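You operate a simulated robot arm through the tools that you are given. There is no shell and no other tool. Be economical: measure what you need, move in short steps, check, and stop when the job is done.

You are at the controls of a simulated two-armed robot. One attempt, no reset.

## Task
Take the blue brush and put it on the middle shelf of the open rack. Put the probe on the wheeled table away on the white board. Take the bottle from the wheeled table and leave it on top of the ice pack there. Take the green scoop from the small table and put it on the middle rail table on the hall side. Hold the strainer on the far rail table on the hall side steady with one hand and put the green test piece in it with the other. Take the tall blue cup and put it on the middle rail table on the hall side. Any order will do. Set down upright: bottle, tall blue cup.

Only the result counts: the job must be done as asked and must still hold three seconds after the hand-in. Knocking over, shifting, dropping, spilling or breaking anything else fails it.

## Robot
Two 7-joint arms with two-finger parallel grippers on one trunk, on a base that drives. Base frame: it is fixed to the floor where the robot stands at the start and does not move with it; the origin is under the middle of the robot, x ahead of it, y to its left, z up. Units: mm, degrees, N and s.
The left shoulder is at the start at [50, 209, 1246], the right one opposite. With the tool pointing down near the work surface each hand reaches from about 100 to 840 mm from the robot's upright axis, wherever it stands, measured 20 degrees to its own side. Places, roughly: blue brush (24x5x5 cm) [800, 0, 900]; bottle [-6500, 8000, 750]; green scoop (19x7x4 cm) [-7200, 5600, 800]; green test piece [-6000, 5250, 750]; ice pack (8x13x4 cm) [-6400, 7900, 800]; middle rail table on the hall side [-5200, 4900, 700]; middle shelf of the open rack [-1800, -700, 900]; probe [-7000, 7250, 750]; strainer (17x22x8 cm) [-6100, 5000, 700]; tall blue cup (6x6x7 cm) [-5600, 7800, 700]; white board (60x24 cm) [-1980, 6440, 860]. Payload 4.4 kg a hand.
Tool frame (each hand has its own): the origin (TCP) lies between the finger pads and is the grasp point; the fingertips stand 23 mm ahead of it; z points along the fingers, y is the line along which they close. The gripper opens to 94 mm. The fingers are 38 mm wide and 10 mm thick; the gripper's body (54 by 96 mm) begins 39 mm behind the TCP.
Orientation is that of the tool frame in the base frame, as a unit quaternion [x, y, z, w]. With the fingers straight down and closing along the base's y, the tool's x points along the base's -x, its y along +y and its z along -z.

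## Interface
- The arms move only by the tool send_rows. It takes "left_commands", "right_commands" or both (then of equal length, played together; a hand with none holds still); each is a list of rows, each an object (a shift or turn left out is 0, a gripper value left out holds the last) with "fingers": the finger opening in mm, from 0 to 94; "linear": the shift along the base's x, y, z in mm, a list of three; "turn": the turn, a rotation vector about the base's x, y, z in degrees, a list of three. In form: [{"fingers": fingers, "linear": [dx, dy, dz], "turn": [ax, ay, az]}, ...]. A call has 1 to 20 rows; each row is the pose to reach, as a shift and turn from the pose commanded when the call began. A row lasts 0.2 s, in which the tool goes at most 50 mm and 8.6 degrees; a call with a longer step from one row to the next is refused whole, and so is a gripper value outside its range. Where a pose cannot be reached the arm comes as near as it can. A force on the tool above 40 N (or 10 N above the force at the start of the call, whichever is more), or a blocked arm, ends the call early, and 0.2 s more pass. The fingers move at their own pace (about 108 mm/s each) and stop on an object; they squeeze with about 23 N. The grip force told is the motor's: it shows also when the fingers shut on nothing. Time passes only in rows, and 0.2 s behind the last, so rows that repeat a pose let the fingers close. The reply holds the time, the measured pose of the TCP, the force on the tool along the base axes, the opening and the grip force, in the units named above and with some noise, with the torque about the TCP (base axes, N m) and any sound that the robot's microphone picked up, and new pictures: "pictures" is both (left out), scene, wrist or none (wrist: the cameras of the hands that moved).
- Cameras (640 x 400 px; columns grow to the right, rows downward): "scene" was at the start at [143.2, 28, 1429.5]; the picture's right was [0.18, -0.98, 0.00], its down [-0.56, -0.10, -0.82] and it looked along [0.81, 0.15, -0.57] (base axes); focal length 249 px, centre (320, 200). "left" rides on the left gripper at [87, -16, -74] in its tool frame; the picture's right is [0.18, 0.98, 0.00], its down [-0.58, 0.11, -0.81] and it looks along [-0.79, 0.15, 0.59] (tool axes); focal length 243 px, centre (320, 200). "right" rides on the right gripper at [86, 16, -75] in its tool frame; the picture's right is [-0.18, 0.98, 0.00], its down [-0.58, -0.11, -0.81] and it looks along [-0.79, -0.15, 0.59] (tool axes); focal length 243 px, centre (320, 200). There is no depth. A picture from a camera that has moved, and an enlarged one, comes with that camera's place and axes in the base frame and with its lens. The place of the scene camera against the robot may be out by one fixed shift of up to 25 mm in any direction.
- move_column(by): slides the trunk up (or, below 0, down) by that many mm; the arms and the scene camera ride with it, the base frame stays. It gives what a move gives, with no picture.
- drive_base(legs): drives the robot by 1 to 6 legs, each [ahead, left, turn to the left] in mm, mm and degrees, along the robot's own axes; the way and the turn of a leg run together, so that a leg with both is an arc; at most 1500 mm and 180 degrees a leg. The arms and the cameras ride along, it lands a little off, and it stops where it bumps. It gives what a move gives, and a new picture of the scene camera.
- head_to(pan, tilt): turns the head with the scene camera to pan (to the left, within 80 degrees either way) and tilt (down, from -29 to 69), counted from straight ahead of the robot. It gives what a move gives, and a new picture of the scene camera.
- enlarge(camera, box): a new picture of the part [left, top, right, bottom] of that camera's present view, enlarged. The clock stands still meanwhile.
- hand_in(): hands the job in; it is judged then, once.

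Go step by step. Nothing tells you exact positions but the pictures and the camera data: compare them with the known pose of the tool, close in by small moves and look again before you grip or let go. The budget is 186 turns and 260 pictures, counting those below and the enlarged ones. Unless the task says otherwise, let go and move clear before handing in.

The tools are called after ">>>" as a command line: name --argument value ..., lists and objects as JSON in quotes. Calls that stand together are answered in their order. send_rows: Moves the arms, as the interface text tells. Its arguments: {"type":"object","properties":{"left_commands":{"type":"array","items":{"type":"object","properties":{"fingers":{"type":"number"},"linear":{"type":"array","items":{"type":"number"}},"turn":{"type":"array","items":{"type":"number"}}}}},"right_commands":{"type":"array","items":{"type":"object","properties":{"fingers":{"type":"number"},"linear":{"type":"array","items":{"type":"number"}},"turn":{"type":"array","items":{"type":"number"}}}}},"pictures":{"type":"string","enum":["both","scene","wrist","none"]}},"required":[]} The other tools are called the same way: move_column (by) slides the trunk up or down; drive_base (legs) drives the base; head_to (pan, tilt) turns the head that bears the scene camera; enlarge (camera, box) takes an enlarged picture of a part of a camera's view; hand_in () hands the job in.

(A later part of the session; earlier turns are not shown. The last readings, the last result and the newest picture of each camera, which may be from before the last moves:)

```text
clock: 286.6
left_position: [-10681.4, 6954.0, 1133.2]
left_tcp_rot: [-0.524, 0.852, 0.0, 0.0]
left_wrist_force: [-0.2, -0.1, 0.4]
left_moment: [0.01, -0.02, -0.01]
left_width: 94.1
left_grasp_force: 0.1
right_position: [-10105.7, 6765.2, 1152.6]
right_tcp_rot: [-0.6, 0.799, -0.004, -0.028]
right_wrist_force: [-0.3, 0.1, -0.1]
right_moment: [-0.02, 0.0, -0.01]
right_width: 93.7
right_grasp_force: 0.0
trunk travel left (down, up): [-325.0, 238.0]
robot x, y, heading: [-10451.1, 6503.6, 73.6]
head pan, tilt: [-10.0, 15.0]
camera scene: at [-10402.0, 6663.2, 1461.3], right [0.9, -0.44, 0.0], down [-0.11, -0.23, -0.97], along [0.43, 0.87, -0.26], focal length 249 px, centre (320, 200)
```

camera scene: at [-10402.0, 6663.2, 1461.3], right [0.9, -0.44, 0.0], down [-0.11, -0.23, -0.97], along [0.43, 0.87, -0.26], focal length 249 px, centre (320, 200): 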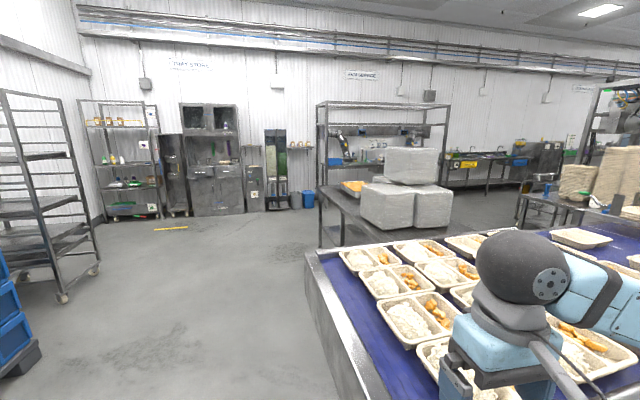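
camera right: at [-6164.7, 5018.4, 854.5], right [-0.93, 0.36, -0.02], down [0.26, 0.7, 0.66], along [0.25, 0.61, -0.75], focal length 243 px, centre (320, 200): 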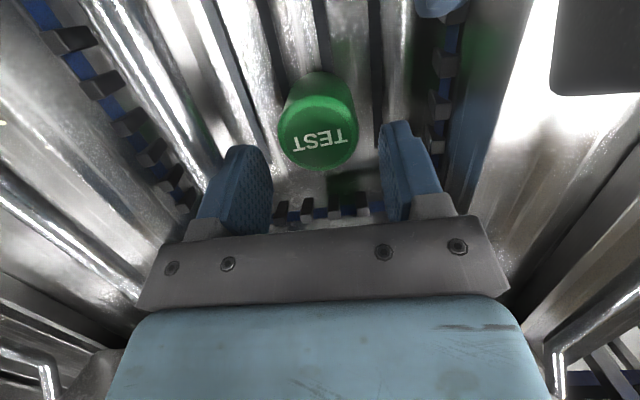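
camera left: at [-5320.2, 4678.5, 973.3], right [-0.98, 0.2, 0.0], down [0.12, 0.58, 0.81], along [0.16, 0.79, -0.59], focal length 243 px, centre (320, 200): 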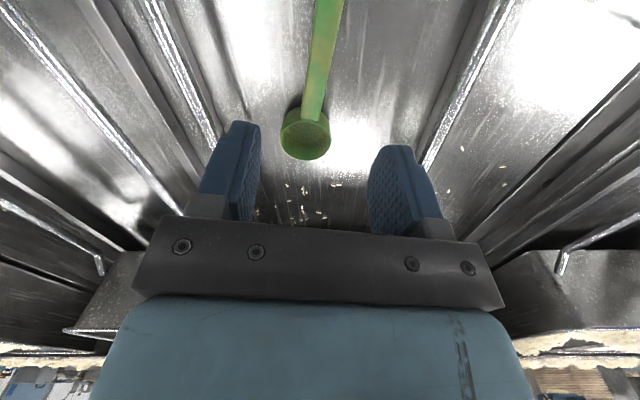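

Continue past the conveyor end, then turn right into the back aisle.

>>> drive_base --legs '[[1100, 280, 0], [900, -200, 0], [0, 0, -88]]'

```text
clock: 300.5
left_position: [-9532.8, 8722.4, 1133.2]
left_tcp_rot: [0.185, 0.983, 0.0, 0.001]
left_wrist_force: [0.3, 0.1, 0.4]
left_moment: [-0.02, 0.01, 0.04]
left_width: 93.6
left_grasp_force: 0.1
right_position: [-9668.1, 8130.9, 1152.0]
right_tcp_rot: [0.095, 0.995, 0.015, -0.023]
right_wrist_force: [-0.4, -0.5, 0.1]
right_moment: [0.01, 0.01, 0.0]
right_width: 94.2
right_grasp_force: 0.0
trunk travel left (down, up): [-325.0, 238.0]
robot x, y, heading: [-9962.1, 8451.7, -10.6]
head pan, tilt: [-10.0, 15.0]
camera scene: at [-9819.4, 8416.8, 1461.3], right [-0.35, -0.94, 0.0], down [-0.24, 0.09, -0.97], along [0.9, -0.34, -0.26], focal length 249 px, centre (320, 200)
```

scene: 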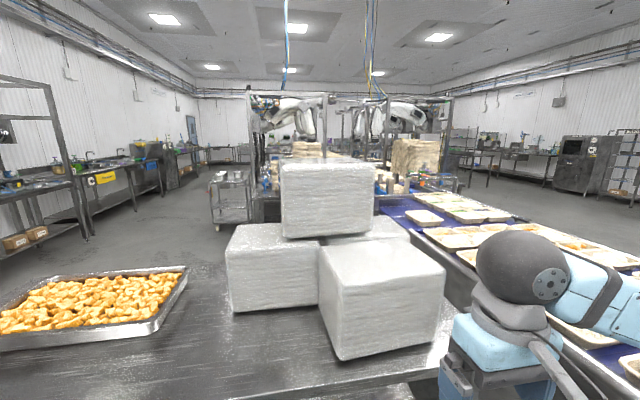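

A table with crates is right ahead. Look left to find the way around.

>>> head_to --pan 45 --tilt 25

>>> enlarge --camera "scene" --box '[340, 60, 640, 248]'

```text
clock: 301.7
left_position: [-9534.5, 8722.0, 1133.3]
left_tcp_rot: [0.185, 0.983, 0.0, 0.001]
left_wrist_force: [1.1, -0.2, -0.3]
left_moment: [0.03, 0.0, 0.01]
left_width: 93.7
left_grasp_force: 0.2
right_position: [-9668.1, 8130.7, 1152.2]
right_tcp_rot: [0.096, 0.995, 0.015, -0.023]
right_wrist_force: [0.8, 0.1, 0.8]
right_moment: [0.02, -0.02, 0.0]
right_width: 94.2
right_grasp_force: 0.1
trunk travel left (down, up): [-325.0, 238.0]
robot x, y, heading: [-9962.9, 8449.4, -10.5]
head pan, tilt: [45.0, 25.0]
camera scene: at [-9830.6, 8501.7, 1445.1], right [0.56, -0.83, 0.0], down [-0.35, -0.24, -0.91], along [0.75, 0.51, -0.42], focal length 249 px, centre (320, 200)
```

scene: 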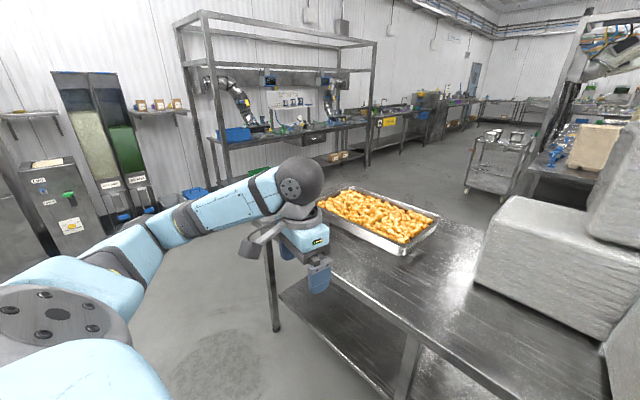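

```text
2.13 times, centred on (490, 154) of scene
camera zoom: at [-9830.6, 8501.7, 1445.1], right [0.56, -0.83, 0.0], down [-0.35, -0.24, -0.91], along [0.75, 0.51, -0.42], focal length 531 px, centre (-42, 298)
```

zoom: 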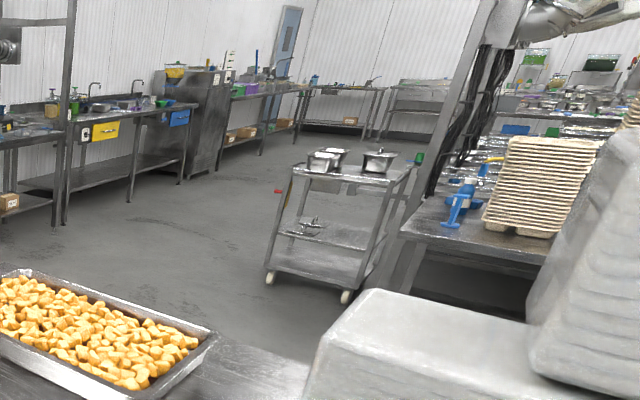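

There's a wide aisle to the left of this table. Strafe left, then go forward, then turn right to look for the wheeled table.

>>> drive_base --legs '[[0, 1450, -4], [1350, 0, 0], [1350, 0, 0], [0, 0, -60]]'

>>> head_to --pan 0 --tilt 25

```text
clock: 319.6
left_position: [-8115.5, 9807.8, 1134.3]
left_tcp_rot: [0.237, 0.971, 0.0, 0.001]
left_wrist_force: [0.1, -0.4, 0.2]
left_moment: [0.03, -0.04, -0.02]
left_width: 94.0
left_grasp_force: 0.1
right_position: [-8311.7, 9234.5, 1153.4]
right_tcp_rot: [0.149, 0.988, 0.016, -0.022]
right_wrist_force: [-0.1, 0.9, 0.5]
right_moment: [-0.01, 0.04, 0.01]
right_width: 93.9
right_grasp_force: 0.0
trunk travel left (down, up): [-325.0, 238.0]
robot x, y, heading: [-8569.8, 9583.6, -16.9]
head pan, tilt: [45.0, 25.0]
stopped in leg 2: the robot was blocked; the commanded pose is now the measured one
camera scene: at [-8435.1, 9618.2, 1445.3], right [0.47, -0.88, 0.0], down [-0.37, -0.2, -0.91], along [0.8, 0.43, -0.42], focal length 249 px, centre (320, 200)
```

scene: 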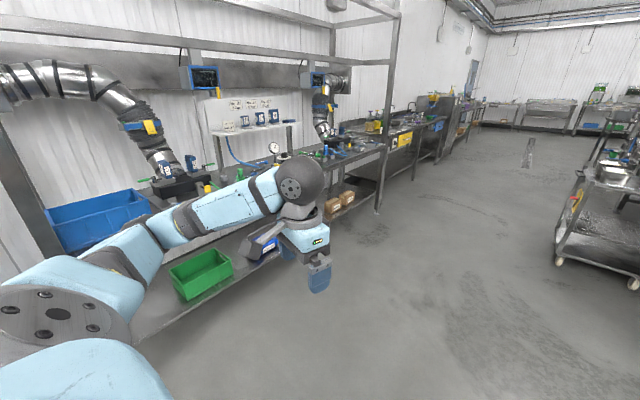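

```text
clock: 320.7
left_position: [-8114.5, 9806.0, 1133.3]
left_tcp_rot: [0.237, 0.972, 0.0, 0.001]
left_wrist_force: [0.4, 0.2, 0.2]
left_moment: [-0.01, -0.01, 0.02]
left_width: 94.1
left_grasp_force: 0.1
right_position: [-8310.8, 9232.9, 1150.8]
right_tcp_rot: [0.148, 0.989, 0.017, -0.022]
right_wrist_force: [-0.3, -0.4, 0.0]
right_moment: [-0.01, 0.0, 0.02]
right_width: 93.9
right_grasp_force: 0.0
trunk travel left (down, up): [-325.0, 238.0]
robot x, y, heading: [-8568.1, 9585.5, -16.8]
head pan, tilt: [0.0, 25.0]
camera scene: at [-8426.9, 9547.6, 1445.1], right [-0.29, -0.96, 0.0], down [-0.4, 0.12, -0.91], along [0.87, -0.26, -0.42], focal length 249 px, centre (320, 200)
```

scene: 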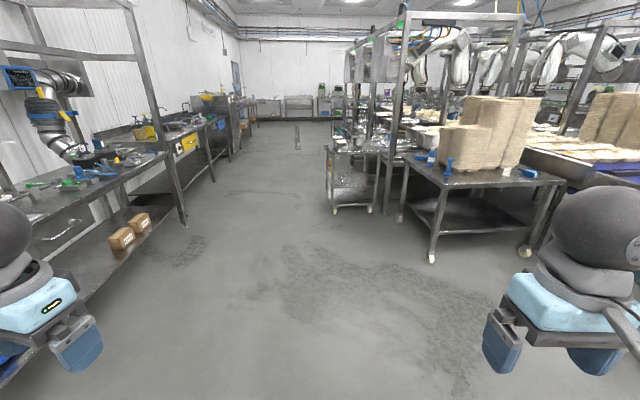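

The wheeled table is to the right-front (wheels near [-6941,8054] and [-7102,7092]). My left elbow touched the left bench frame; move right and look closer.

>>> drive_base --legs '[[-30, -350, 0]]'

>>> enlarge --camera "scene" --box '[320, 100, 640, 300]'

>>> enlarge --camera "scene" --box '[0, 100, 240, 250]'

```text
clock: 321.4
left_position: [-8114.2, 9806.3, 1132.5]
left_tcp_rot: [0.237, 0.971, 0.0, 0.001]
left_wrist_force: [0.0, 0.1, -0.1]
left_moment: [-0.01, -0.01, 0.0]
left_width: 94.1
left_grasp_force: 0.0
right_position: [-8310.9, 9233.7, 1152.8]
right_tcp_rot: [0.148, 0.989, 0.016, -0.023]
right_wrist_force: [-0.6, 0.1, 0.4]
right_moment: [0.0, -0.04, -0.01]
right_width: 94.4
right_grasp_force: 0.1
trunk travel left (down, up): [-325.0, 238.0]
robot x, y, heading: [-8568.6, 9585.2, -16.9]
head pan, tilt: [0.0, 25.0]
stopped in leg 1: the robot was blocked; the commanded pose is now the measured one
camera scene: at [-8427.3, 9547.6, 1445.1], right [-0.29, -0.96, 0.0], down [-0.4, 0.12, -0.91], along [0.87, -0.26, -0.42], focal length 249 px, centre (320, 200)
```

scene: 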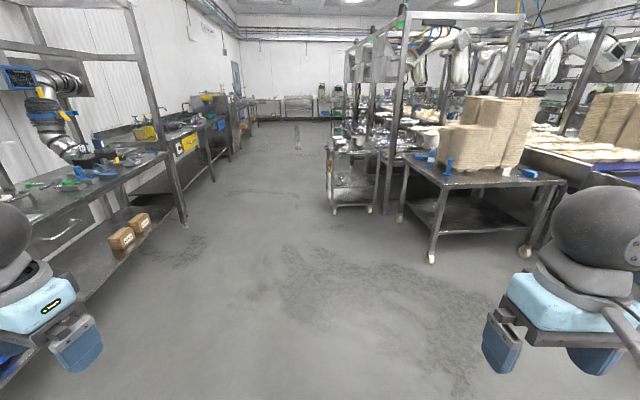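

```text
2.00 times, centred on (480, 200) of scene
camera zoom: at [-8427.3, 9547.6, 1445.1], right [-0.29, -0.96, 0.0], down [-0.4, 0.12, -0.91], along [0.87, -0.26, -0.42], focal length 499 px, centre (0, 200)
```

zoom: 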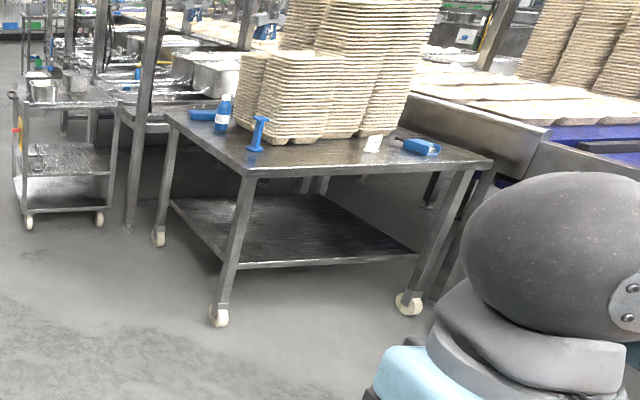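

```text
2.67 times, centred on (120, 175) of scene
camera zoom: at [-8427.3, 9547.6, 1445.1], right [-0.29, -0.96, 0.0], down [-0.4, 0.12, -0.91], along [0.87, -0.26, -0.42], focal length 665 px, centre (853, 267)
```

zoom: 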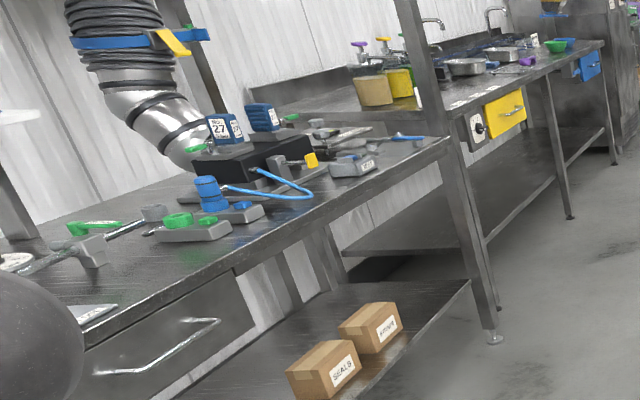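

Blocked both ways. Look at what's near on both sides.

>>> head_to --pan -75 --tilt 45

>>> head_to --pan 75 --tilt 40

```text
clock: 322.9
left_position: [-8114.9, 9806.6, 1133.8]
left_tcp_rot: [0.238, 0.971, 0.0, 0.002]
left_wrist_force: [0.0, -0.4, 0.1]
left_moment: [0.02, 0.01, 0.0]
left_width: 93.9
left_grasp_force: 0.0
right_position: [-8311.8, 9233.9, 1152.1]
right_tcp_rot: [0.148, 0.989, 0.016, -0.023]
right_wrist_force: [0.7, 0.2, 0.5]
right_moment: [0.0, -0.03, 0.0]
right_width: 93.9
right_grasp_force: 0.1
trunk travel left (down, up): [-325.0, 238.0]
robot x, y, heading: [-8571.5, 9579.3, -16.9]
head pan, tilt: [-75.0, 45.0]
camera scene: at [-8517.9, 9492.9, 1414.5], right [-1.0, 0.03, 0.0], down [0.02, 0.71, -0.71], along [-0.02, -0.71, -0.71], focal length 249 px, centre (320, 200)
```

scene: 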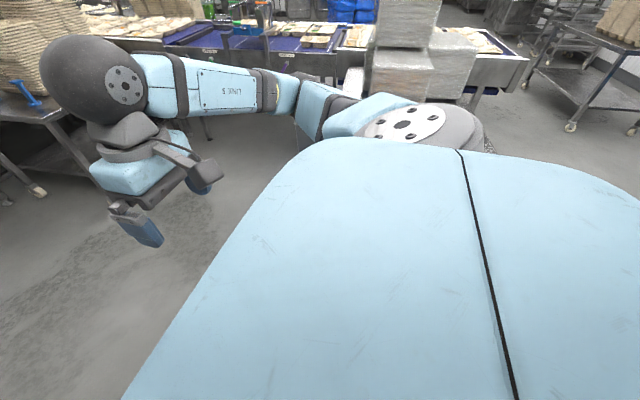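

```text
clock: 325.2
left_position: [-8113.7, 9807.1, 1133.6]
left_tcp_rot: [0.236, 0.972, -0.001, 0.001]
left_wrist_force: [-0.4, 0.4, 0.0]
left_moment: [0.03, -0.02, -0.03]
left_width: 94.1
left_grasp_force: 0.0
right_position: [-8311.2, 9233.5, 1151.5]
right_tcp_rot: [0.147, 0.989, 0.017, -0.022]
right_wrist_force: [-0.1, 0.8, -0.6]
right_moment: [-0.01, 0.04, 0.0]
right_width: 93.8
right_grasp_force: 0.1
trunk travel left (down, up): [-325.0, 238.0]
robot x, y, heading: [-8565.7, 9584.5, -16.7]
head pan, tilt: [75.0, 40.0]
camera scene: at [-8470.6, 9646.4, 1421.8], right [0.85, -0.53, 0.0], down [-0.34, -0.55, -0.77], along [0.4, 0.65, -0.64], focal length 249 px, centre (320, 200)
```

scene: 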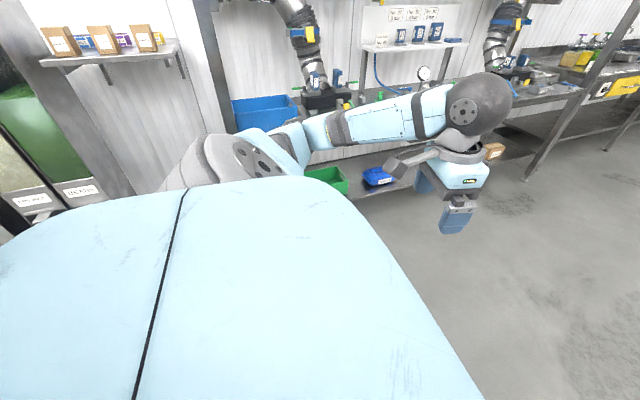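

The blocker is the potato-tray table's end on my right (its top is lower than I assumed, end at y≈9400). There's room on the left: strafe left, then forward.

>>> head_to --pan -20 --tilt 25

>>> drive_base --legs '[[0, 250, 0], [900, 0, 0]]'

```text
clock: 326.9
left_position: [-8114.9, 9805.6, 1132.6]
left_tcp_rot: [0.237, 0.971, 0.0, 0.0]
left_wrist_force: [-0.4, -0.6, 0.1]
left_moment: [-0.01, 0.03, 0.02]
left_width: 94.1
left_grasp_force: 0.0
right_position: [-8311.1, 9232.4, 1152.5]
right_tcp_rot: [0.147, 0.989, 0.017, -0.023]
right_wrist_force: [0.2, -1.0, -0.1]
right_moment: [0.02, -0.02, -0.02]
right_width: 94.0
right_grasp_force: 0.1
trunk travel left (down, up): [-325.0, 238.0]
robot x, y, heading: [-8572.1, 9580.8, -16.8]
head pan, tilt: [-20.0, 25.0]
camera scene: at [-8441.6, 9519.1, 1445.1], right [-0.6, -0.8, 0.0], down [-0.34, 0.25, -0.91], along [0.73, -0.54, -0.42], focal length 249 px, centre (320, 200)
```

scene: 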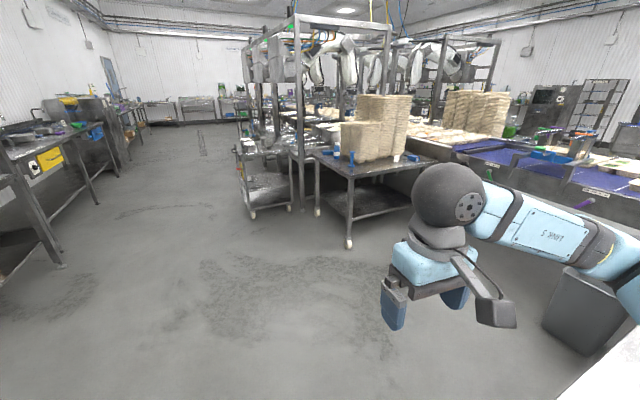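

```text
clock: 334.0
left_position: [-7184.5, 9789.1, 1134.7]
left_tcp_rot: [0.235, 0.972, 0.0, -0.001]
left_wrist_force: [0.3, 0.2, -0.4]
left_moment: [0.03, 0.0, -0.01]
left_width: 94.0
left_grasp_force: 0.1
right_position: [-7378.6, 9214.4, 1150.7]
right_tcp_rot: [0.145, 0.989, 0.017, -0.023]
right_wrist_force: [0.4, -0.6, 0.5]
right_moment: [0.02, 0.01, 0.0]
right_width: 94.0
right_grasp_force: 0.0
trunk travel left (down, up): [-325.0, 238.0]
robot x, y, heading: [-7639.2, 9564.0, -16.7]
head pan, tilt: [-20.0, 25.0]
camera scene: at [-7510.1, 9499.8, 1445.1], right [-0.6, -0.8, 0.0], down [-0.34, 0.25, -0.91], along [0.73, -0.54, -0.42], focal length 249 px, centre (320, 200)
```

scene: 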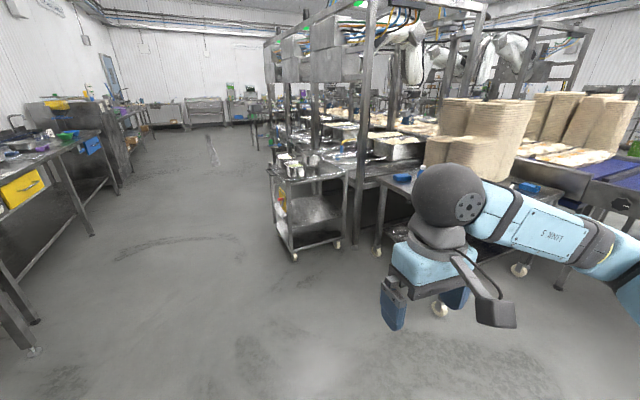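

Clear now. From the earlier view: bottle ≈[-6600,7980], ice pack ≈[-6400,7905], probe ≈[-7050,7330]. Drive to the north side of the wheeled table and face it.

>>> drive_base --legs '[[1276, -500, 0], [0, 0, -87]]'

>>> head_to --pan 0 --tilt 35

```text
clock: 344.5
left_position: [-6279.9, 8298.0, 1132.7]
left_tcp_rot: [0.825, 0.565, -0.001, 0.001]
left_wrist_force: [0.4, 0.3, -0.4]
left_moment: [-0.02, 0.01, -0.04]
left_width: 93.8
left_grasp_force: 0.0
right_position: [-6870.4, 8432.3, 1151.8]
right_tcp_rot: [0.77, 0.637, 0.027, -0.006]
right_wrist_force: [0.2, -0.4, -0.2]
right_moment: [0.02, -0.01, 0.0]
right_width: 94.0
right_grasp_force: 0.0
trunk travel left (down, up): [-325.0, 238.0]
robot x, y, heading: [-6553.3, 8725.8, -100.7]
head pan, tilt: [-20.0, 25.0]
camera scene: at [-6622.7, 8592.2, 1445.1], right [-0.86, 0.51, 0.0], down [0.22, 0.36, -0.91], along [-0.46, -0.78, -0.42], focal length 249 px, centre (320, 200)
```

scene: 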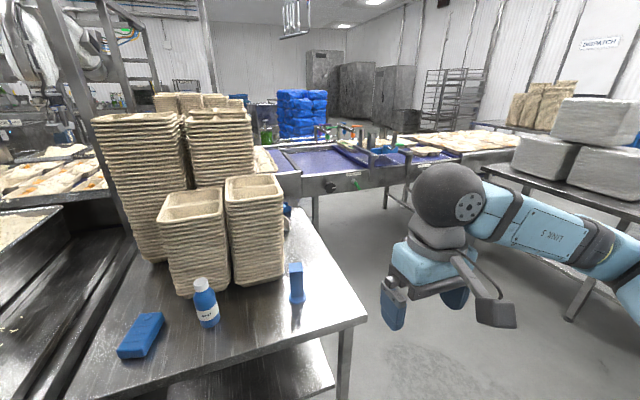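

```text
clock: 345.4
left_position: [-6279.7, 8297.4, 1132.5]
left_tcp_rot: [0.825, 0.565, -0.001, 0.001]
left_wrist_force: [-0.1, 0.4, -0.1]
left_moment: [-0.02, 0.0, -0.01]
left_width: 94.0
left_grasp_force: 0.2
right_position: [-6871.4, 8431.9, 1151.4]
right_tcp_rot: [0.77, 0.637, 0.027, -0.006]
right_wrist_force: [0.6, -1.3, -0.2]
right_moment: [-0.02, 0.0, -0.01]
right_width: 93.9
right_grasp_force: 0.0
trunk travel left (down, up): [-325.0, 238.0]
robot x, y, heading: [-6549.5, 8728.8, -100.5]
head pan, tilt: [0.0, 35.0]
camera scene: at [-6592.0, 8585.0, 1429.4], right [-0.98, 0.19, 0.0], down [0.11, 0.56, -0.82], along [-0.15, -0.81, -0.57], focal length 249 px, centre (320, 200)
```

scene: 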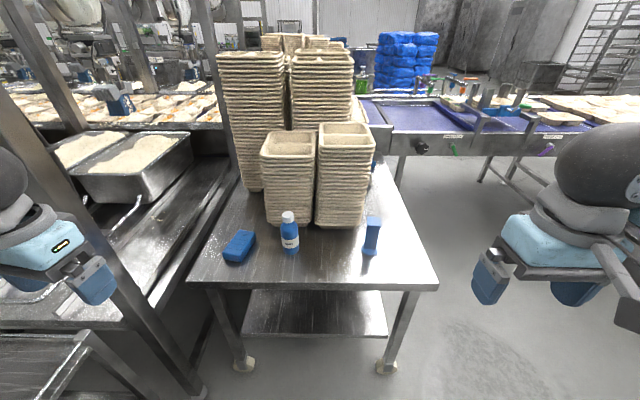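

I'll use the right hand (open side). Reposition slightly: forward and rotated left so bottle and ice pack are in front of the right arm.

>>> drive_base --legs '[[154, -68, 25.5]]'

>>> enlarge --camera "scene" --box '[240, 160, 480, 310]'

```text
clock: 347.1
left_position: [-6182.6, 8306.4, 1133.5]
left_tcp_rot: [0.679, 0.734, 0.0, -0.001]
left_wrist_force: [-0.2, 0.0, -0.2]
left_moment: [-0.01, 0.01, 0.05]
left_width: 94.1
left_grasp_force: 0.0
right_position: [-6772.8, 8169.2, 1151.7]
right_tcp_rot: [0.61, 0.792, 0.025, -0.012]
right_wrist_force: [-0.7, 0.5, -0.6]
right_moment: [0.0, 0.05, 0.0]
right_width: 94.0
right_grasp_force: 0.2
trunk travel left (down, up): [-325.0, 238.0]
robot x, y, heading: [-6611.3, 8575.4, -74.9]
head pan, tilt: [0.0, 35.0]
camera scene: at [-6583.6, 8434.5, 1429.3], right [-0.97, -0.26, 0.0], down [-0.15, 0.55, -0.82], along [0.21, -0.79, -0.57], focal length 249 px, centre (320, 200)
```

scene: 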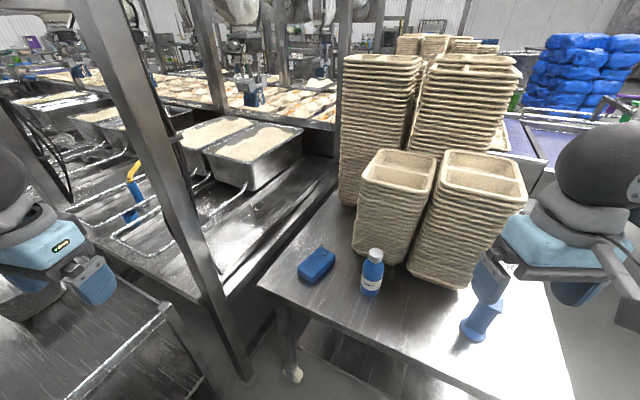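

```text
2.67 times, centred on (360, 235) of scene
camera zoom: at [-6583.6, 8434.5, 1429.3], right [-0.97, -0.26, 0.0], down [-0.15, 0.55, -0.82], along [0.21, -0.79, -0.57], focal length 665 px, centre (213, 107)
```

zoom: 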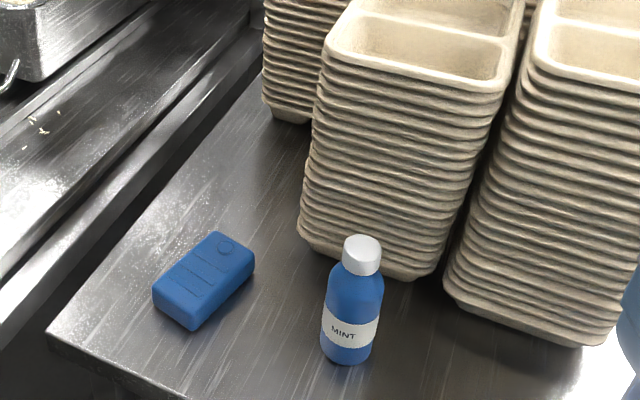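

The bottle (axis ≈[-6607,7971], cap top ≈950) stands close before the tray stacks. I'll approach its cap with the right hand pitched 25° so the wrist stays clear of the stacks.

>>> send_rows --right_commands '[{"fingers": 94, "linear": [25, -25, -20], "turn": [-4.5, -1, 0]}, {"linear": [51, -51, -40], "turn": [-9, -2, 0.1]}, {"linear": [77, -77, -60], "turn": [-13.6, -3, 0.1]}, {"linear": [103, -102, -80], "turn": [-18, -4, 0.2]}, {"linear": [128, -128, -100], "turn": [-22.6, -5, 0.2]}, {"linear": [154, -153, -115], "turn": [-27.2, -5.9, 0.3]}, {"linear": [154, -153, -115], "turn": [-27.2, -5.9, 0.3]}]' --pictures "both"

```text
clock: 348.7
left_position: [-6183.8, 8306.1, 1134.7]
left_tcp_rot: [0.679, 0.734, 0.0, 0.001]
left_wrist_force: [0.3, -0.3, -0.4]
left_moment: [-0.01, 0.0, 0.03]
left_width: 94.2
left_grasp_force: 0.1
right_position: [-6619.0, 8017.5, 1035.1]
right_tcp_rot: [0.591, 0.777, -0.131, 0.173]
right_wrist_force: [0.1, 1.1, 1.0]
right_moment: [-0.02, -0.02, 0.01]
right_width: 94.1
right_grasp_force: 0.2
trunk travel left (down, up): [-325.0, 238.0]
robot x, y, heading: [-6614.1, 8572.6, -74.9]
head pan, tilt: [0.0, 35.0]
camera scene: at [-6584.6, 8435.2, 1429.4], right [-0.97, -0.26, 0.0], down [-0.15, 0.55, -0.82], along [0.21, -0.79, -0.57], focal length 249 px, centre (320, 200)
camera right: at [-6634.0, 8124.6, 1067.3], right [0.99, 0.1, 0.08], down [-0.06, -0.21, 0.98], along [0.12, -0.97, -0.2], focal length 243 px, centre (320, 200)
```

scene: 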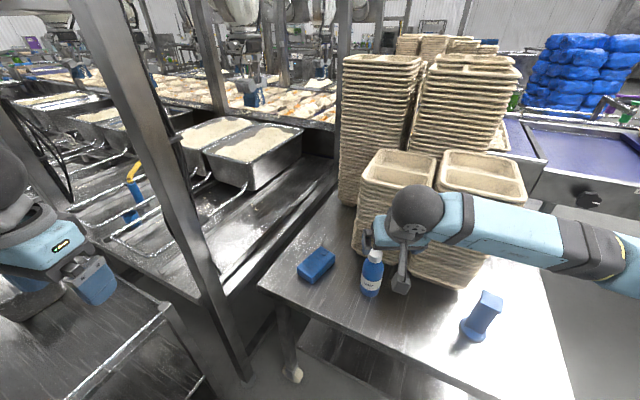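
right: 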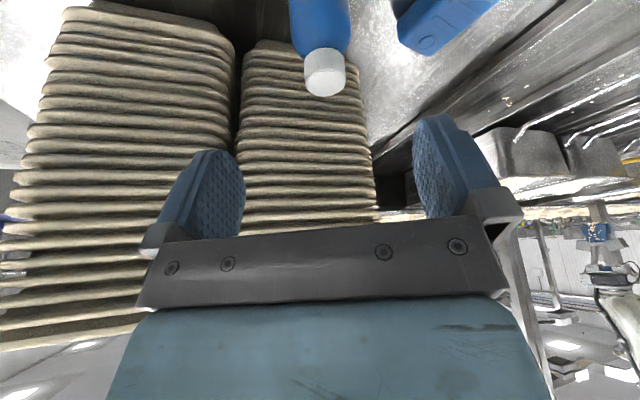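

The cap is centred between the fingers. Lower 40 mm to get its range by parallax.

>>> send_rows --right_commands '[{"linear": [0, 0, -20]}, {"linear": [0, 0, -40]}, {"linear": [0, 0, -40]}]' --pictures "wrist"

```text
clock: 349.5
left_position: [-6182.4, 8306.1, 1133.8]
left_tcp_rot: [0.678, 0.735, -0.001, 0.001]
left_wrist_force: [0.6, 0.3, -0.7]
left_moment: [-0.02, 0.0, 0.04]
left_width: 94.0
left_grasp_force: 0.0
right_position: [-6619.4, 8016.3, 996.0]
right_tcp_rot: [0.591, 0.777, -0.13, 0.172]
right_wrist_force: [-0.6, -0.2, -1.3]
right_moment: [0.03, 0.03, -0.05]
right_width: 93.9
right_grasp_force: 0.0
trunk travel left (down, up): [-325.0, 238.0]
robot x, y, heading: [-6614.2, 8573.5, -74.8]
head pan, tilt: [0.0, 35.0]
camera right: at [-6633.1, 8125.5, 1027.8], right [0.99, 0.1, 0.08], down [-0.06, -0.21, 0.98], along [0.12, -0.97, -0.2], focal length 243 px, centre (320, 200)
```

right: 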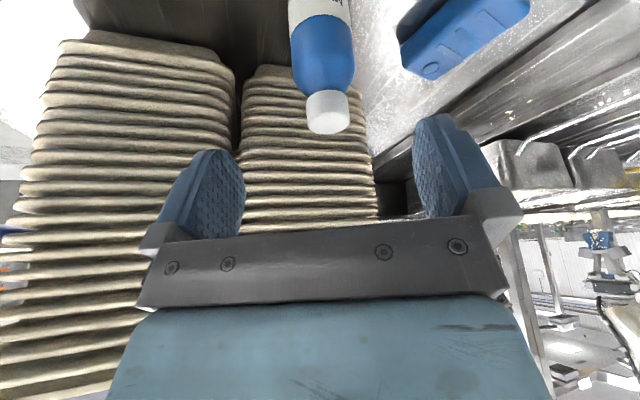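

Cap top resolves to ≈[-6597,7933,918] (table ≈745). Approach along the tool axis and grip the cap.

>>> send_rows --right_commands '[{"fingers": 70, "linear": [8, -30, -20]}, {"linear": [15, -59, -39]}, {"linear": [18, -71, -66]}, {"linear": [20, -77, -80]}, {"linear": [20, -77, -80]}]' --pictures "wrist"

>>> enlarge --camera "scene" --box '[290, 160, 482, 310]'

```text
clock: 350.7
left_position: [-6182.2, 8307.3, 1133.8]
left_tcp_rot: [0.679, 0.734, 0.0, 0.001]
left_wrist_force: [0.3, 0.7, -0.1]
left_moment: [0.01, 0.02, -0.03]
left_width: 94.2
left_grasp_force: 0.1
right_position: [-6599.1, 7939.1, 916.9]
right_tcp_rot: [0.59, 0.778, -0.13, 0.172]
right_wrist_force: [0.4, -0.8, -0.1]
right_moment: [0.02, 0.02, 0.04]
right_width: 69.7
right_grasp_force: 0.1
trunk travel left (down, up): [-325.0, 238.0]
robot x, y, heading: [-6608.4, 8572.7, -74.8]
head pan, tilt: [0.0, 35.0]
camera right: at [-6613.5, 8048.3, 949.6], right [0.99, 0.1, 0.08], down [-0.06, -0.21, 0.98], along [0.12, -0.97, -0.2], focal length 243 px, centre (320, 200)
```

right: 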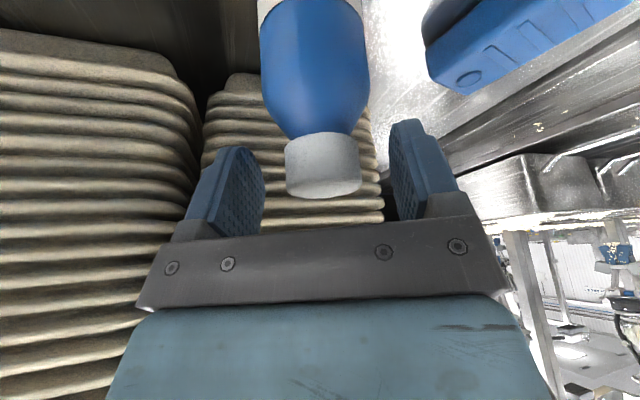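

```text
2.67 times, centred on (386, 235) of scene
camera zoom: at [-6583.8, 8434.9, 1429.4], right [-0.97, -0.26, 0.0], down [-0.15, 0.55, -0.82], along [0.21, -0.79, -0.57], focal length 665 px, centre (144, 107)
```

zoom: 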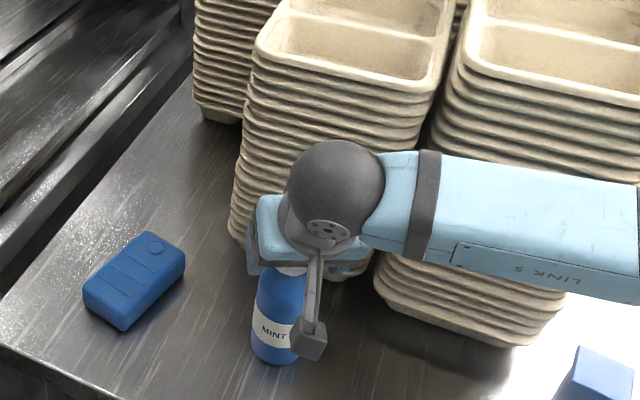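

Cap top is exactly at the TCP. Go 15 mm further down and close.

>>> send_rows --right_commands '[{"linear": [1, 0, -8]}, {"linear": [1, -1, -16]}, {"fingers": 0, "linear": [1, -1, -16]}, {"linear": [1, -1, -16]}, {"linear": [1, -1, -16]}, {"linear": [1, -1, -16]}]' --pictures "wrist"

```text
clock: 352.1
left_position: [-6182.2, 8306.0, 1133.8]
left_tcp_rot: [0.678, 0.735, 0.0, 0.0]
left_wrist_force: [0.4, 0.7, 0.1]
left_moment: [-0.03, -0.01, 0.0]
left_width: 93.8
left_grasp_force: 0.2
right_position: [-6598.3, 7938.4, 901.3]
right_tcp_rot: [0.59, 0.778, -0.131, 0.173]
right_wrist_force: [0.8, -1.1, 2.4]
right_moment: [-0.28, 0.1, 0.04]
right_width: 53.8
right_grasp_force: 23.1
trunk travel left (down, up): [-325.0, 238.0]
robot x, y, heading: [-6611.9, 8577.7, -75.0]
head pan, tilt: [0.0, 35.0]
camera right: at [-6612.7, 8046.8, 933.5], right [0.99, 0.1, 0.08], down [-0.06, -0.21, 0.98], along [0.12, -0.97, -0.2], focal length 243 px, centre (320, 200)
```

right: 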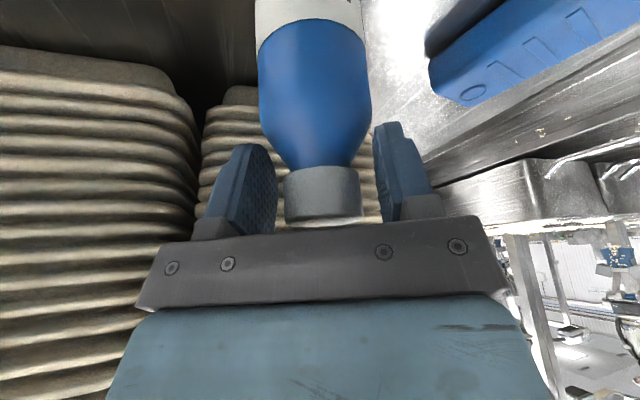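

Fingertips caught the bottle's shoulder (54 mm). Reopen, raise ~11 mm to grip only the cap.

>>> send_rows --right_commands '[{"fingers": 70}, {"fingers": 70}, {"linear": [0, 1, 11]}, {"fingers": 0, "linear": [0, 1, 11]}, {"linear": [0, 1, 11]}, {"linear": [0, 1, 11]}, {"linear": [0, 1, 11]}]' --pictures "wrist"

```text
clock: 353.7
left_position: [-6182.4, 8306.1, 1133.6]
left_tcp_rot: [0.678, 0.735, 0.0, 0.0]
left_wrist_force: [0.5, -0.2, -0.2]
left_moment: [0.0, 0.03, 0.01]
left_width: 94.0
left_grasp_force: 0.1
right_position: [-6598.6, 7939.7, 911.9]
right_tcp_rot: [0.59, 0.777, -0.131, 0.173]
right_wrist_force: [1.8, -0.1, 4.5]
right_moment: [0.01, -0.09, 0.01]
right_width: 49.7
right_grasp_force: 22.7
trunk travel left (down, up): [-325.0, 238.0]
robot x, y, heading: [-6615.5, 8574.8, -75.0]
head pan, tilt: [0.0, 35.0]
camera right: at [-6612.3, 8047.8, 944.4], right [0.99, 0.1, 0.08], down [-0.06, -0.21, 0.98], along [0.12, -0.97, -0.2], focal length 243 px, centre (320, 200)
```

right: 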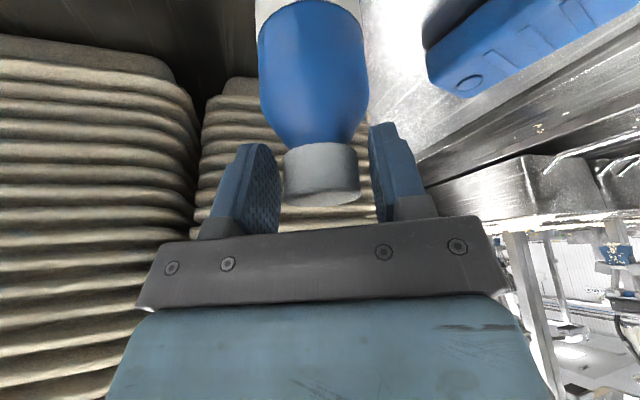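

Still catching the shoulder because of the pitch. Raise 9 mm more.

>>> send_rows --right_commands '[{"fingers": 66}, {"fingers": 66}, {"linear": [0, 0, 9]}, {"fingers": 0, "linear": [0, 0, 9]}, {"linear": [0, 0, 9]}, {"linear": [0, 0, 9]}, {"linear": [0, 0, 9]}]' --pictures "wrist"

```text
clock: 355.3
left_position: [-6182.8, 8306.4, 1132.8]
left_tcp_rot: [0.679, 0.734, 0.0, 0.001]
left_wrist_force: [0.6, 0.2, -0.2]
left_moment: [0.04, 0.01, 0.01]
left_width: 94.0
left_grasp_force: 0.2
right_position: [-6597.5, 7938.9, 921.4]
right_tcp_rot: [0.591, 0.777, -0.131, 0.171]
right_wrist_force: [-1.2, -1.0, -0.3]
right_moment: [-0.06, 0.03, -0.04]
right_width: 46.2
right_grasp_force: 22.8
trunk travel left (down, up): [-325.0, 238.0]
robot x, y, heading: [-6616.6, 8571.2, -74.9]
head pan, tilt: [0.0, 35.0]
camera right: at [-6611.6, 8047.5, 953.2], right [0.99, 0.1, 0.08], down [-0.06, -0.21, 0.98], along [0.12, -0.97, -0.2], focal length 243 px, centre (320, 200)
```

right: 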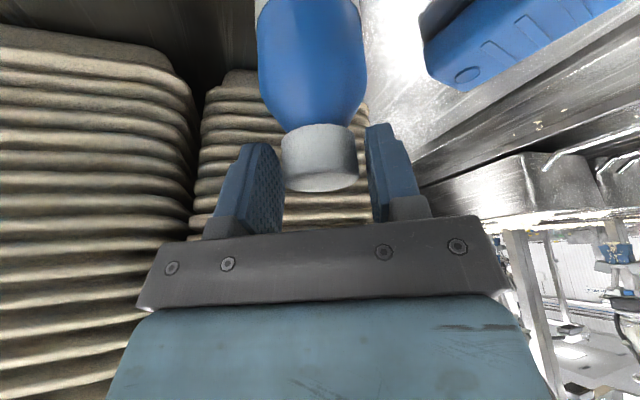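

The lower finger corners keep hitting the shoulder. I'll instead back out, pitch to 50°, and grip the bottle's body.

>>> send_rows --right_commands '[{"fingers": 84}, {"fingers": 84}, {"linear": [-6, 24, 4]}, {"linear": [-14, 50, 6], "turn": [-6, -1.6, 0]}, {"linear": [-20, 75, 5], "turn": [-12, -3.2, 0]}, {"linear": [-22, 82, 2], "turn": [-18, -4.8, 0]}, {"linear": [-22, 82, -2], "turn": [-24.1, -6.5, 0]}, {"linear": [-22, 82, -2], "turn": [-24.1, -6.5, 0]}]' --pictures "wrist"

```text
clock: 357.1
left_position: [-6184.0, 8306.1, 1133.3]
left_tcp_rot: [0.679, 0.734, 0.0, 0.001]
left_wrist_force: [-0.6, 0.6, -1.0]
left_moment: [-0.01, -0.04, -0.03]
left_width: 94.1
left_grasp_force: 0.0
right_position: [-6621.6, 8022.5, 919.3]
right_tcp_rot: [0.55, 0.721, -0.256, 0.335]
right_wrist_force: [-1.0, 0.0, 0.0]
right_moment: [-0.05, -0.03, -0.01]
right_width: 83.8
right_grasp_force: 0.1
trunk travel left (down, up): [-325.0, 238.0]
robot x, y, heading: [-6611.7, 8570.3, -74.8]
head pan, tilt: [0.0, 35.0]
camera right: at [-6636.8, 8132.9, 901.3], right [0.98, 0.15, 0.14], down [-0.17, 0.21, 0.96], along [0.11, -0.97, 0.23], focal length 243 px, centre (320, 200)
```

right: 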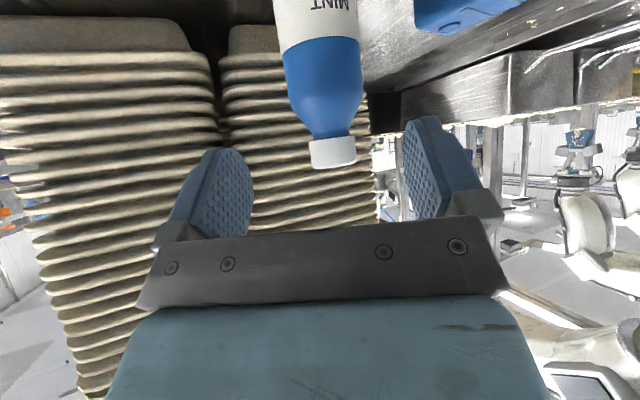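

Bottle undisturbed; body axis ≈[-6598,7936]. Advance along the tool axis to z≈850 and grip the body.

>>> send_rows --right_commands '[{"linear": [8, -29, -23]}, {"linear": [16, -58, -46]}, {"linear": [23, -84, -68]}, {"fingers": 0, "linear": [23, -84, -68]}, {"linear": [23, -84, -68]}, {"linear": [23, -84, -68]}, {"linear": [23, -84, -68]}]' --pictures "both"

```text
clock: 358.7
left_position: [-6182.1, 8306.3, 1132.9]
left_tcp_rot: [0.679, 0.734, 0.001, -0.001]
left_wrist_force: [0.3, 1.3, -0.1]
left_moment: [-0.04, -0.04, -0.02]
left_width: 94.0
left_grasp_force: 0.0
right_position: [-6596.1, 7936.8, 850.0]
right_tcp_rot: [0.548, 0.722, -0.256, 0.335]
right_wrist_force: [0.4, 0.1, -0.3]
right_moment: [-0.01, 0.01, 0.02]
right_width: 57.4
right_grasp_force: 23.0
trunk travel left (down, up): [-325.0, 238.0]
robot x, y, heading: [-6614.8, 8575.4, -75.0]
head pan, tilt: [0.0, 35.0]
camera scene: at [-6583.7, 8434.5, 1429.2], right [-0.97, -0.26, 0.0], down [-0.15, 0.55, -0.82], along [0.21, -0.79, -0.57], focal length 249 px, centre (320, 200)
camera right: at [-6611.4, 8048.2, 833.4], right [0.98, 0.15, 0.14], down [-0.17, 0.2, 0.96], along [0.12, -0.97, 0.22], focal length 243 px, centre (320, 200)
```

scene: 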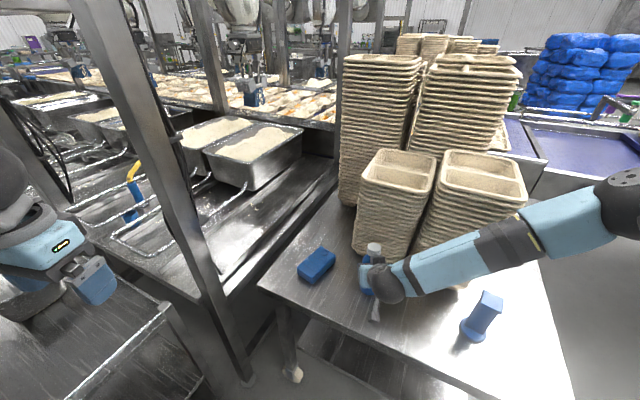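
right: 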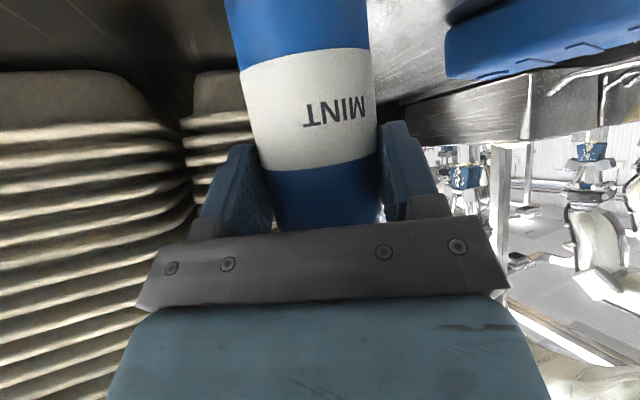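

Bottle firmly gripped (57 mm). Relative to it the ice pack centre is about (+180,-35) mm. Lift and carry it over the pack.

>>> send_rows --right_commands '[{"linear": [0, 0, 25]}, {"linear": [0, 2, 60]}, {"linear": [0, 5, 85]}, {"linear": [45, 0, 85]}, {"linear": [90, -12, 85]}, {"linear": [135, -24, 85]}, {"linear": [180, -35, 85]}, {"linear": [180, -35, 85]}]' --pictures "both"

>>> enlarge --camera "scene" --box '[240, 170, 432, 290]'

```text
clock: 360.5
left_position: [-6185.4, 8306.0, 1133.7]
left_tcp_rot: [0.679, 0.734, 0.001, 0.0]
left_wrist_force: [0.1, -0.3, 0.5]
left_moment: [0.01, -0.01, 0.03]
left_width: 94.0
left_grasp_force: 0.2
right_position: [-6421.5, 7904.7, 936.4]
right_tcp_rot: [0.549, 0.722, -0.256, 0.336]
right_wrist_force: [-0.2, 0.6, -2.6]
right_moment: [0.07, -0.01, -0.02]
right_width: 57.5
right_grasp_force: 23.2
trunk travel left (down, up): [-325.0, 238.0]
robot x, y, heading: [-6612.7, 8575.0, -74.7]
head pan, tilt: [0.0, 35.0]
camera scene: at [-6585.0, 8434.5, 1429.4], right [-0.97, -0.26, 0.0], down [-0.15, 0.55, -0.82], along [0.21, -0.79, -0.57], focal length 249 px, centre (320, 200)
camera right: at [-6437.2, 8015.1, 919.2], right [0.98, 0.15, 0.14], down [-0.17, 0.2, 0.96], along [0.11, -0.97, 0.23], focal length 243 px, centre (320, 200)
```

scene: 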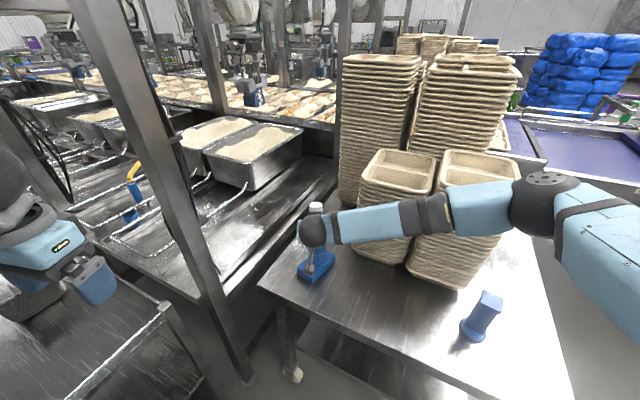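
right: 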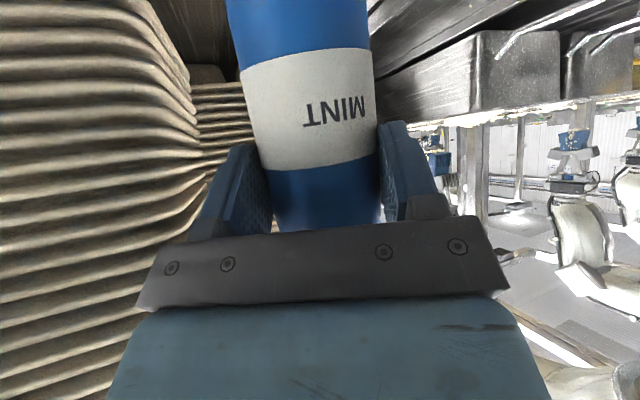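

```text
3.33 times, centred on (336, 230) of scene
camera zoom: at [-6585.0, 8434.5, 1429.4], right [-0.97, -0.26, 0.0], down [-0.15, 0.55, -0.82], along [0.21, -0.79, -0.57], focal length 831 px, centre (267, 100)
```

zoom: 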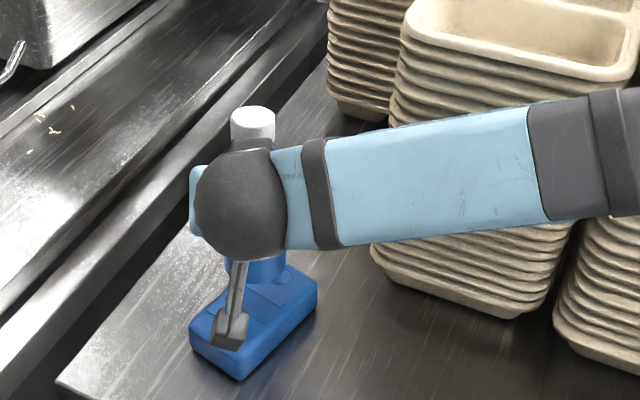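

Nearly centred; shift (+6,-8) and lower slowly to contact with the pack (expected TCP z≈890).

>>> send_rows --right_commands '[{"linear": [6, -8, 0]}, {"linear": [6, -8, -12]}, {"linear": [6, -8, -24]}, {"linear": [6, -8, -34]}]' --pictures "none"

>>> enlarge --camera "scene" --box '[240, 170, 432, 290]'

```text
clock: 361.5
left_position: [-6183.4, 8305.8, 1133.7]
left_tcp_rot: [0.679, 0.735, 0.0, -0.001]
left_wrist_force: [-0.1, 0.6, -0.1]
left_moment: [-0.01, -0.03, 0.0]
left_width: 94.1
left_grasp_force: 0.0
right_position: [-6410.8, 7895.0, 901.8]
right_tcp_rot: [0.548, 0.723, -0.255, 0.336]
right_wrist_force: [-1.1, -0.7, -3.4]
right_moment: [0.01, -0.01, -0.01]
right_width: 57.2
right_grasp_force: 23.2
trunk travel left (down, up): [-325.0, 238.0]
robot x, y, heading: [-6607.9, 8571.2, -75.1]
head pan, tilt: [0.0, 35.0]
```

```text
3.33 times, centred on (336, 230) of scene
camera zoom: at [-6583.7, 8434.2, 1429.3], right [-0.97, -0.26, 0.0], down [-0.15, 0.55, -0.82], along [0.21, -0.79, -0.57], focal length 831 px, centre (267, 100)
```

zoom: 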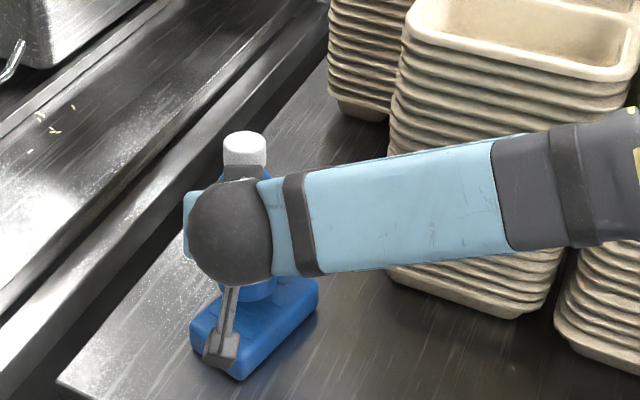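

Well aligned over the pack. Lower the last ~12 mm in small steps.

>>> send_rows --right_commands '[{"linear": [0, 0, -4]}, {"linear": [0, 0, -8]}, {"linear": [0, 0, -11]}]' --pictures "none"

```text
clock: 362.3
left_position: [-6183.2, 8306.2, 1133.5]
left_tcp_rot: [0.679, 0.734, 0.0, 0.001]
left_wrist_force: [0.7, -0.6, 0.3]
left_moment: [0.0, -0.01, -0.01]
left_width: 94.2
left_grasp_force: 0.1
right_position: [-6411.0, 7895.5, 891.4]
right_tcp_rot: [0.549, 0.722, -0.256, 0.335]
right_wrist_force: [-0.9, -0.4, -2.7]
right_moment: [0.05, 0.03, -0.01]
right_width: 57.5
right_grasp_force: 23.4
trunk travel left (down, up): [-325.0, 238.0]
robot x, y, heading: [-6613.6, 8572.2, -74.7]
head pan, tilt: [0.0, 35.0]
```

>>> send_rows --right_commands '[{"linear": [0, 0, -3]}, {"linear": [0, 0, -6]}]' --pictures "none"

```text
clock: 362.9
left_position: [-6182.7, 8306.5, 1134.3]
left_tcp_rot: [0.679, 0.734, -0.001, 0.0]
left_wrist_force: [0.6, -0.5, -0.2]
left_moment: [-0.02, 0.0, 0.02]
left_width: 94.1
left_grasp_force: 0.1
right_position: [-6411.1, 7895.3, 889.1]
right_tcp_rot: [0.547, 0.721, -0.257, 0.338]
right_wrist_force: [-1.2, 0.6, 12.0]
right_moment: [-0.25, -0.2, 0.01]
right_width: 57.3
right_grasp_force: 22.8
trunk travel left (down, up): [-325.0, 238.0]
robot x, y, heading: [-6612.3, 8570.3, -74.9]
head pan, tilt: [0.0, 35.0]
```

Contact with the pack. Release and back out along the tool axis.

>>> send_rows --right_commands '[{"linear": [0, 0, 3]}, {"fingers": 78, "linear": [0, 0, 3]}, {"fingers": 84, "linear": [0, 0, 3]}, {"linear": [0, 0, 3]}, {"linear": [-4, 15, 16]}, {"linear": [-12, 44, 42]}, {"linear": [-22, 82, 74]}, {"linear": [-30, 115, 110]}]' --pictures "both"

>>> enlarge --camera "scene" --box '[240, 170, 432, 290]'

```text
refused: row 7 steps farther than a row can; nothing moved
```

```text
3.33 times, centred on (336, 230) of scene
camera zoom: at [-6584.4, 8436.6, 1429.9], right [-0.97, -0.26, 0.0], down [-0.15, 0.55, -0.82], along [0.21, -0.79, -0.57], focal length 831 px, centre (267, 100)
```

zoom: 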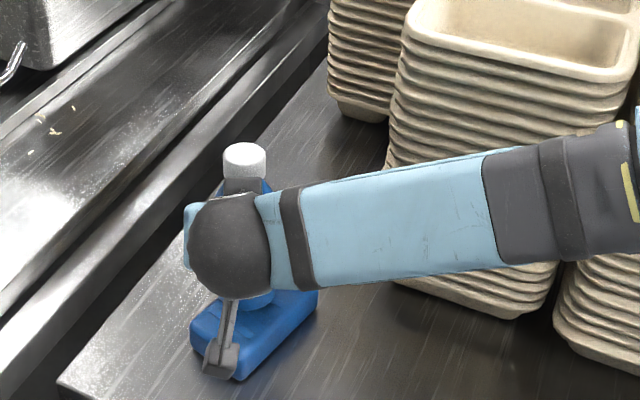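

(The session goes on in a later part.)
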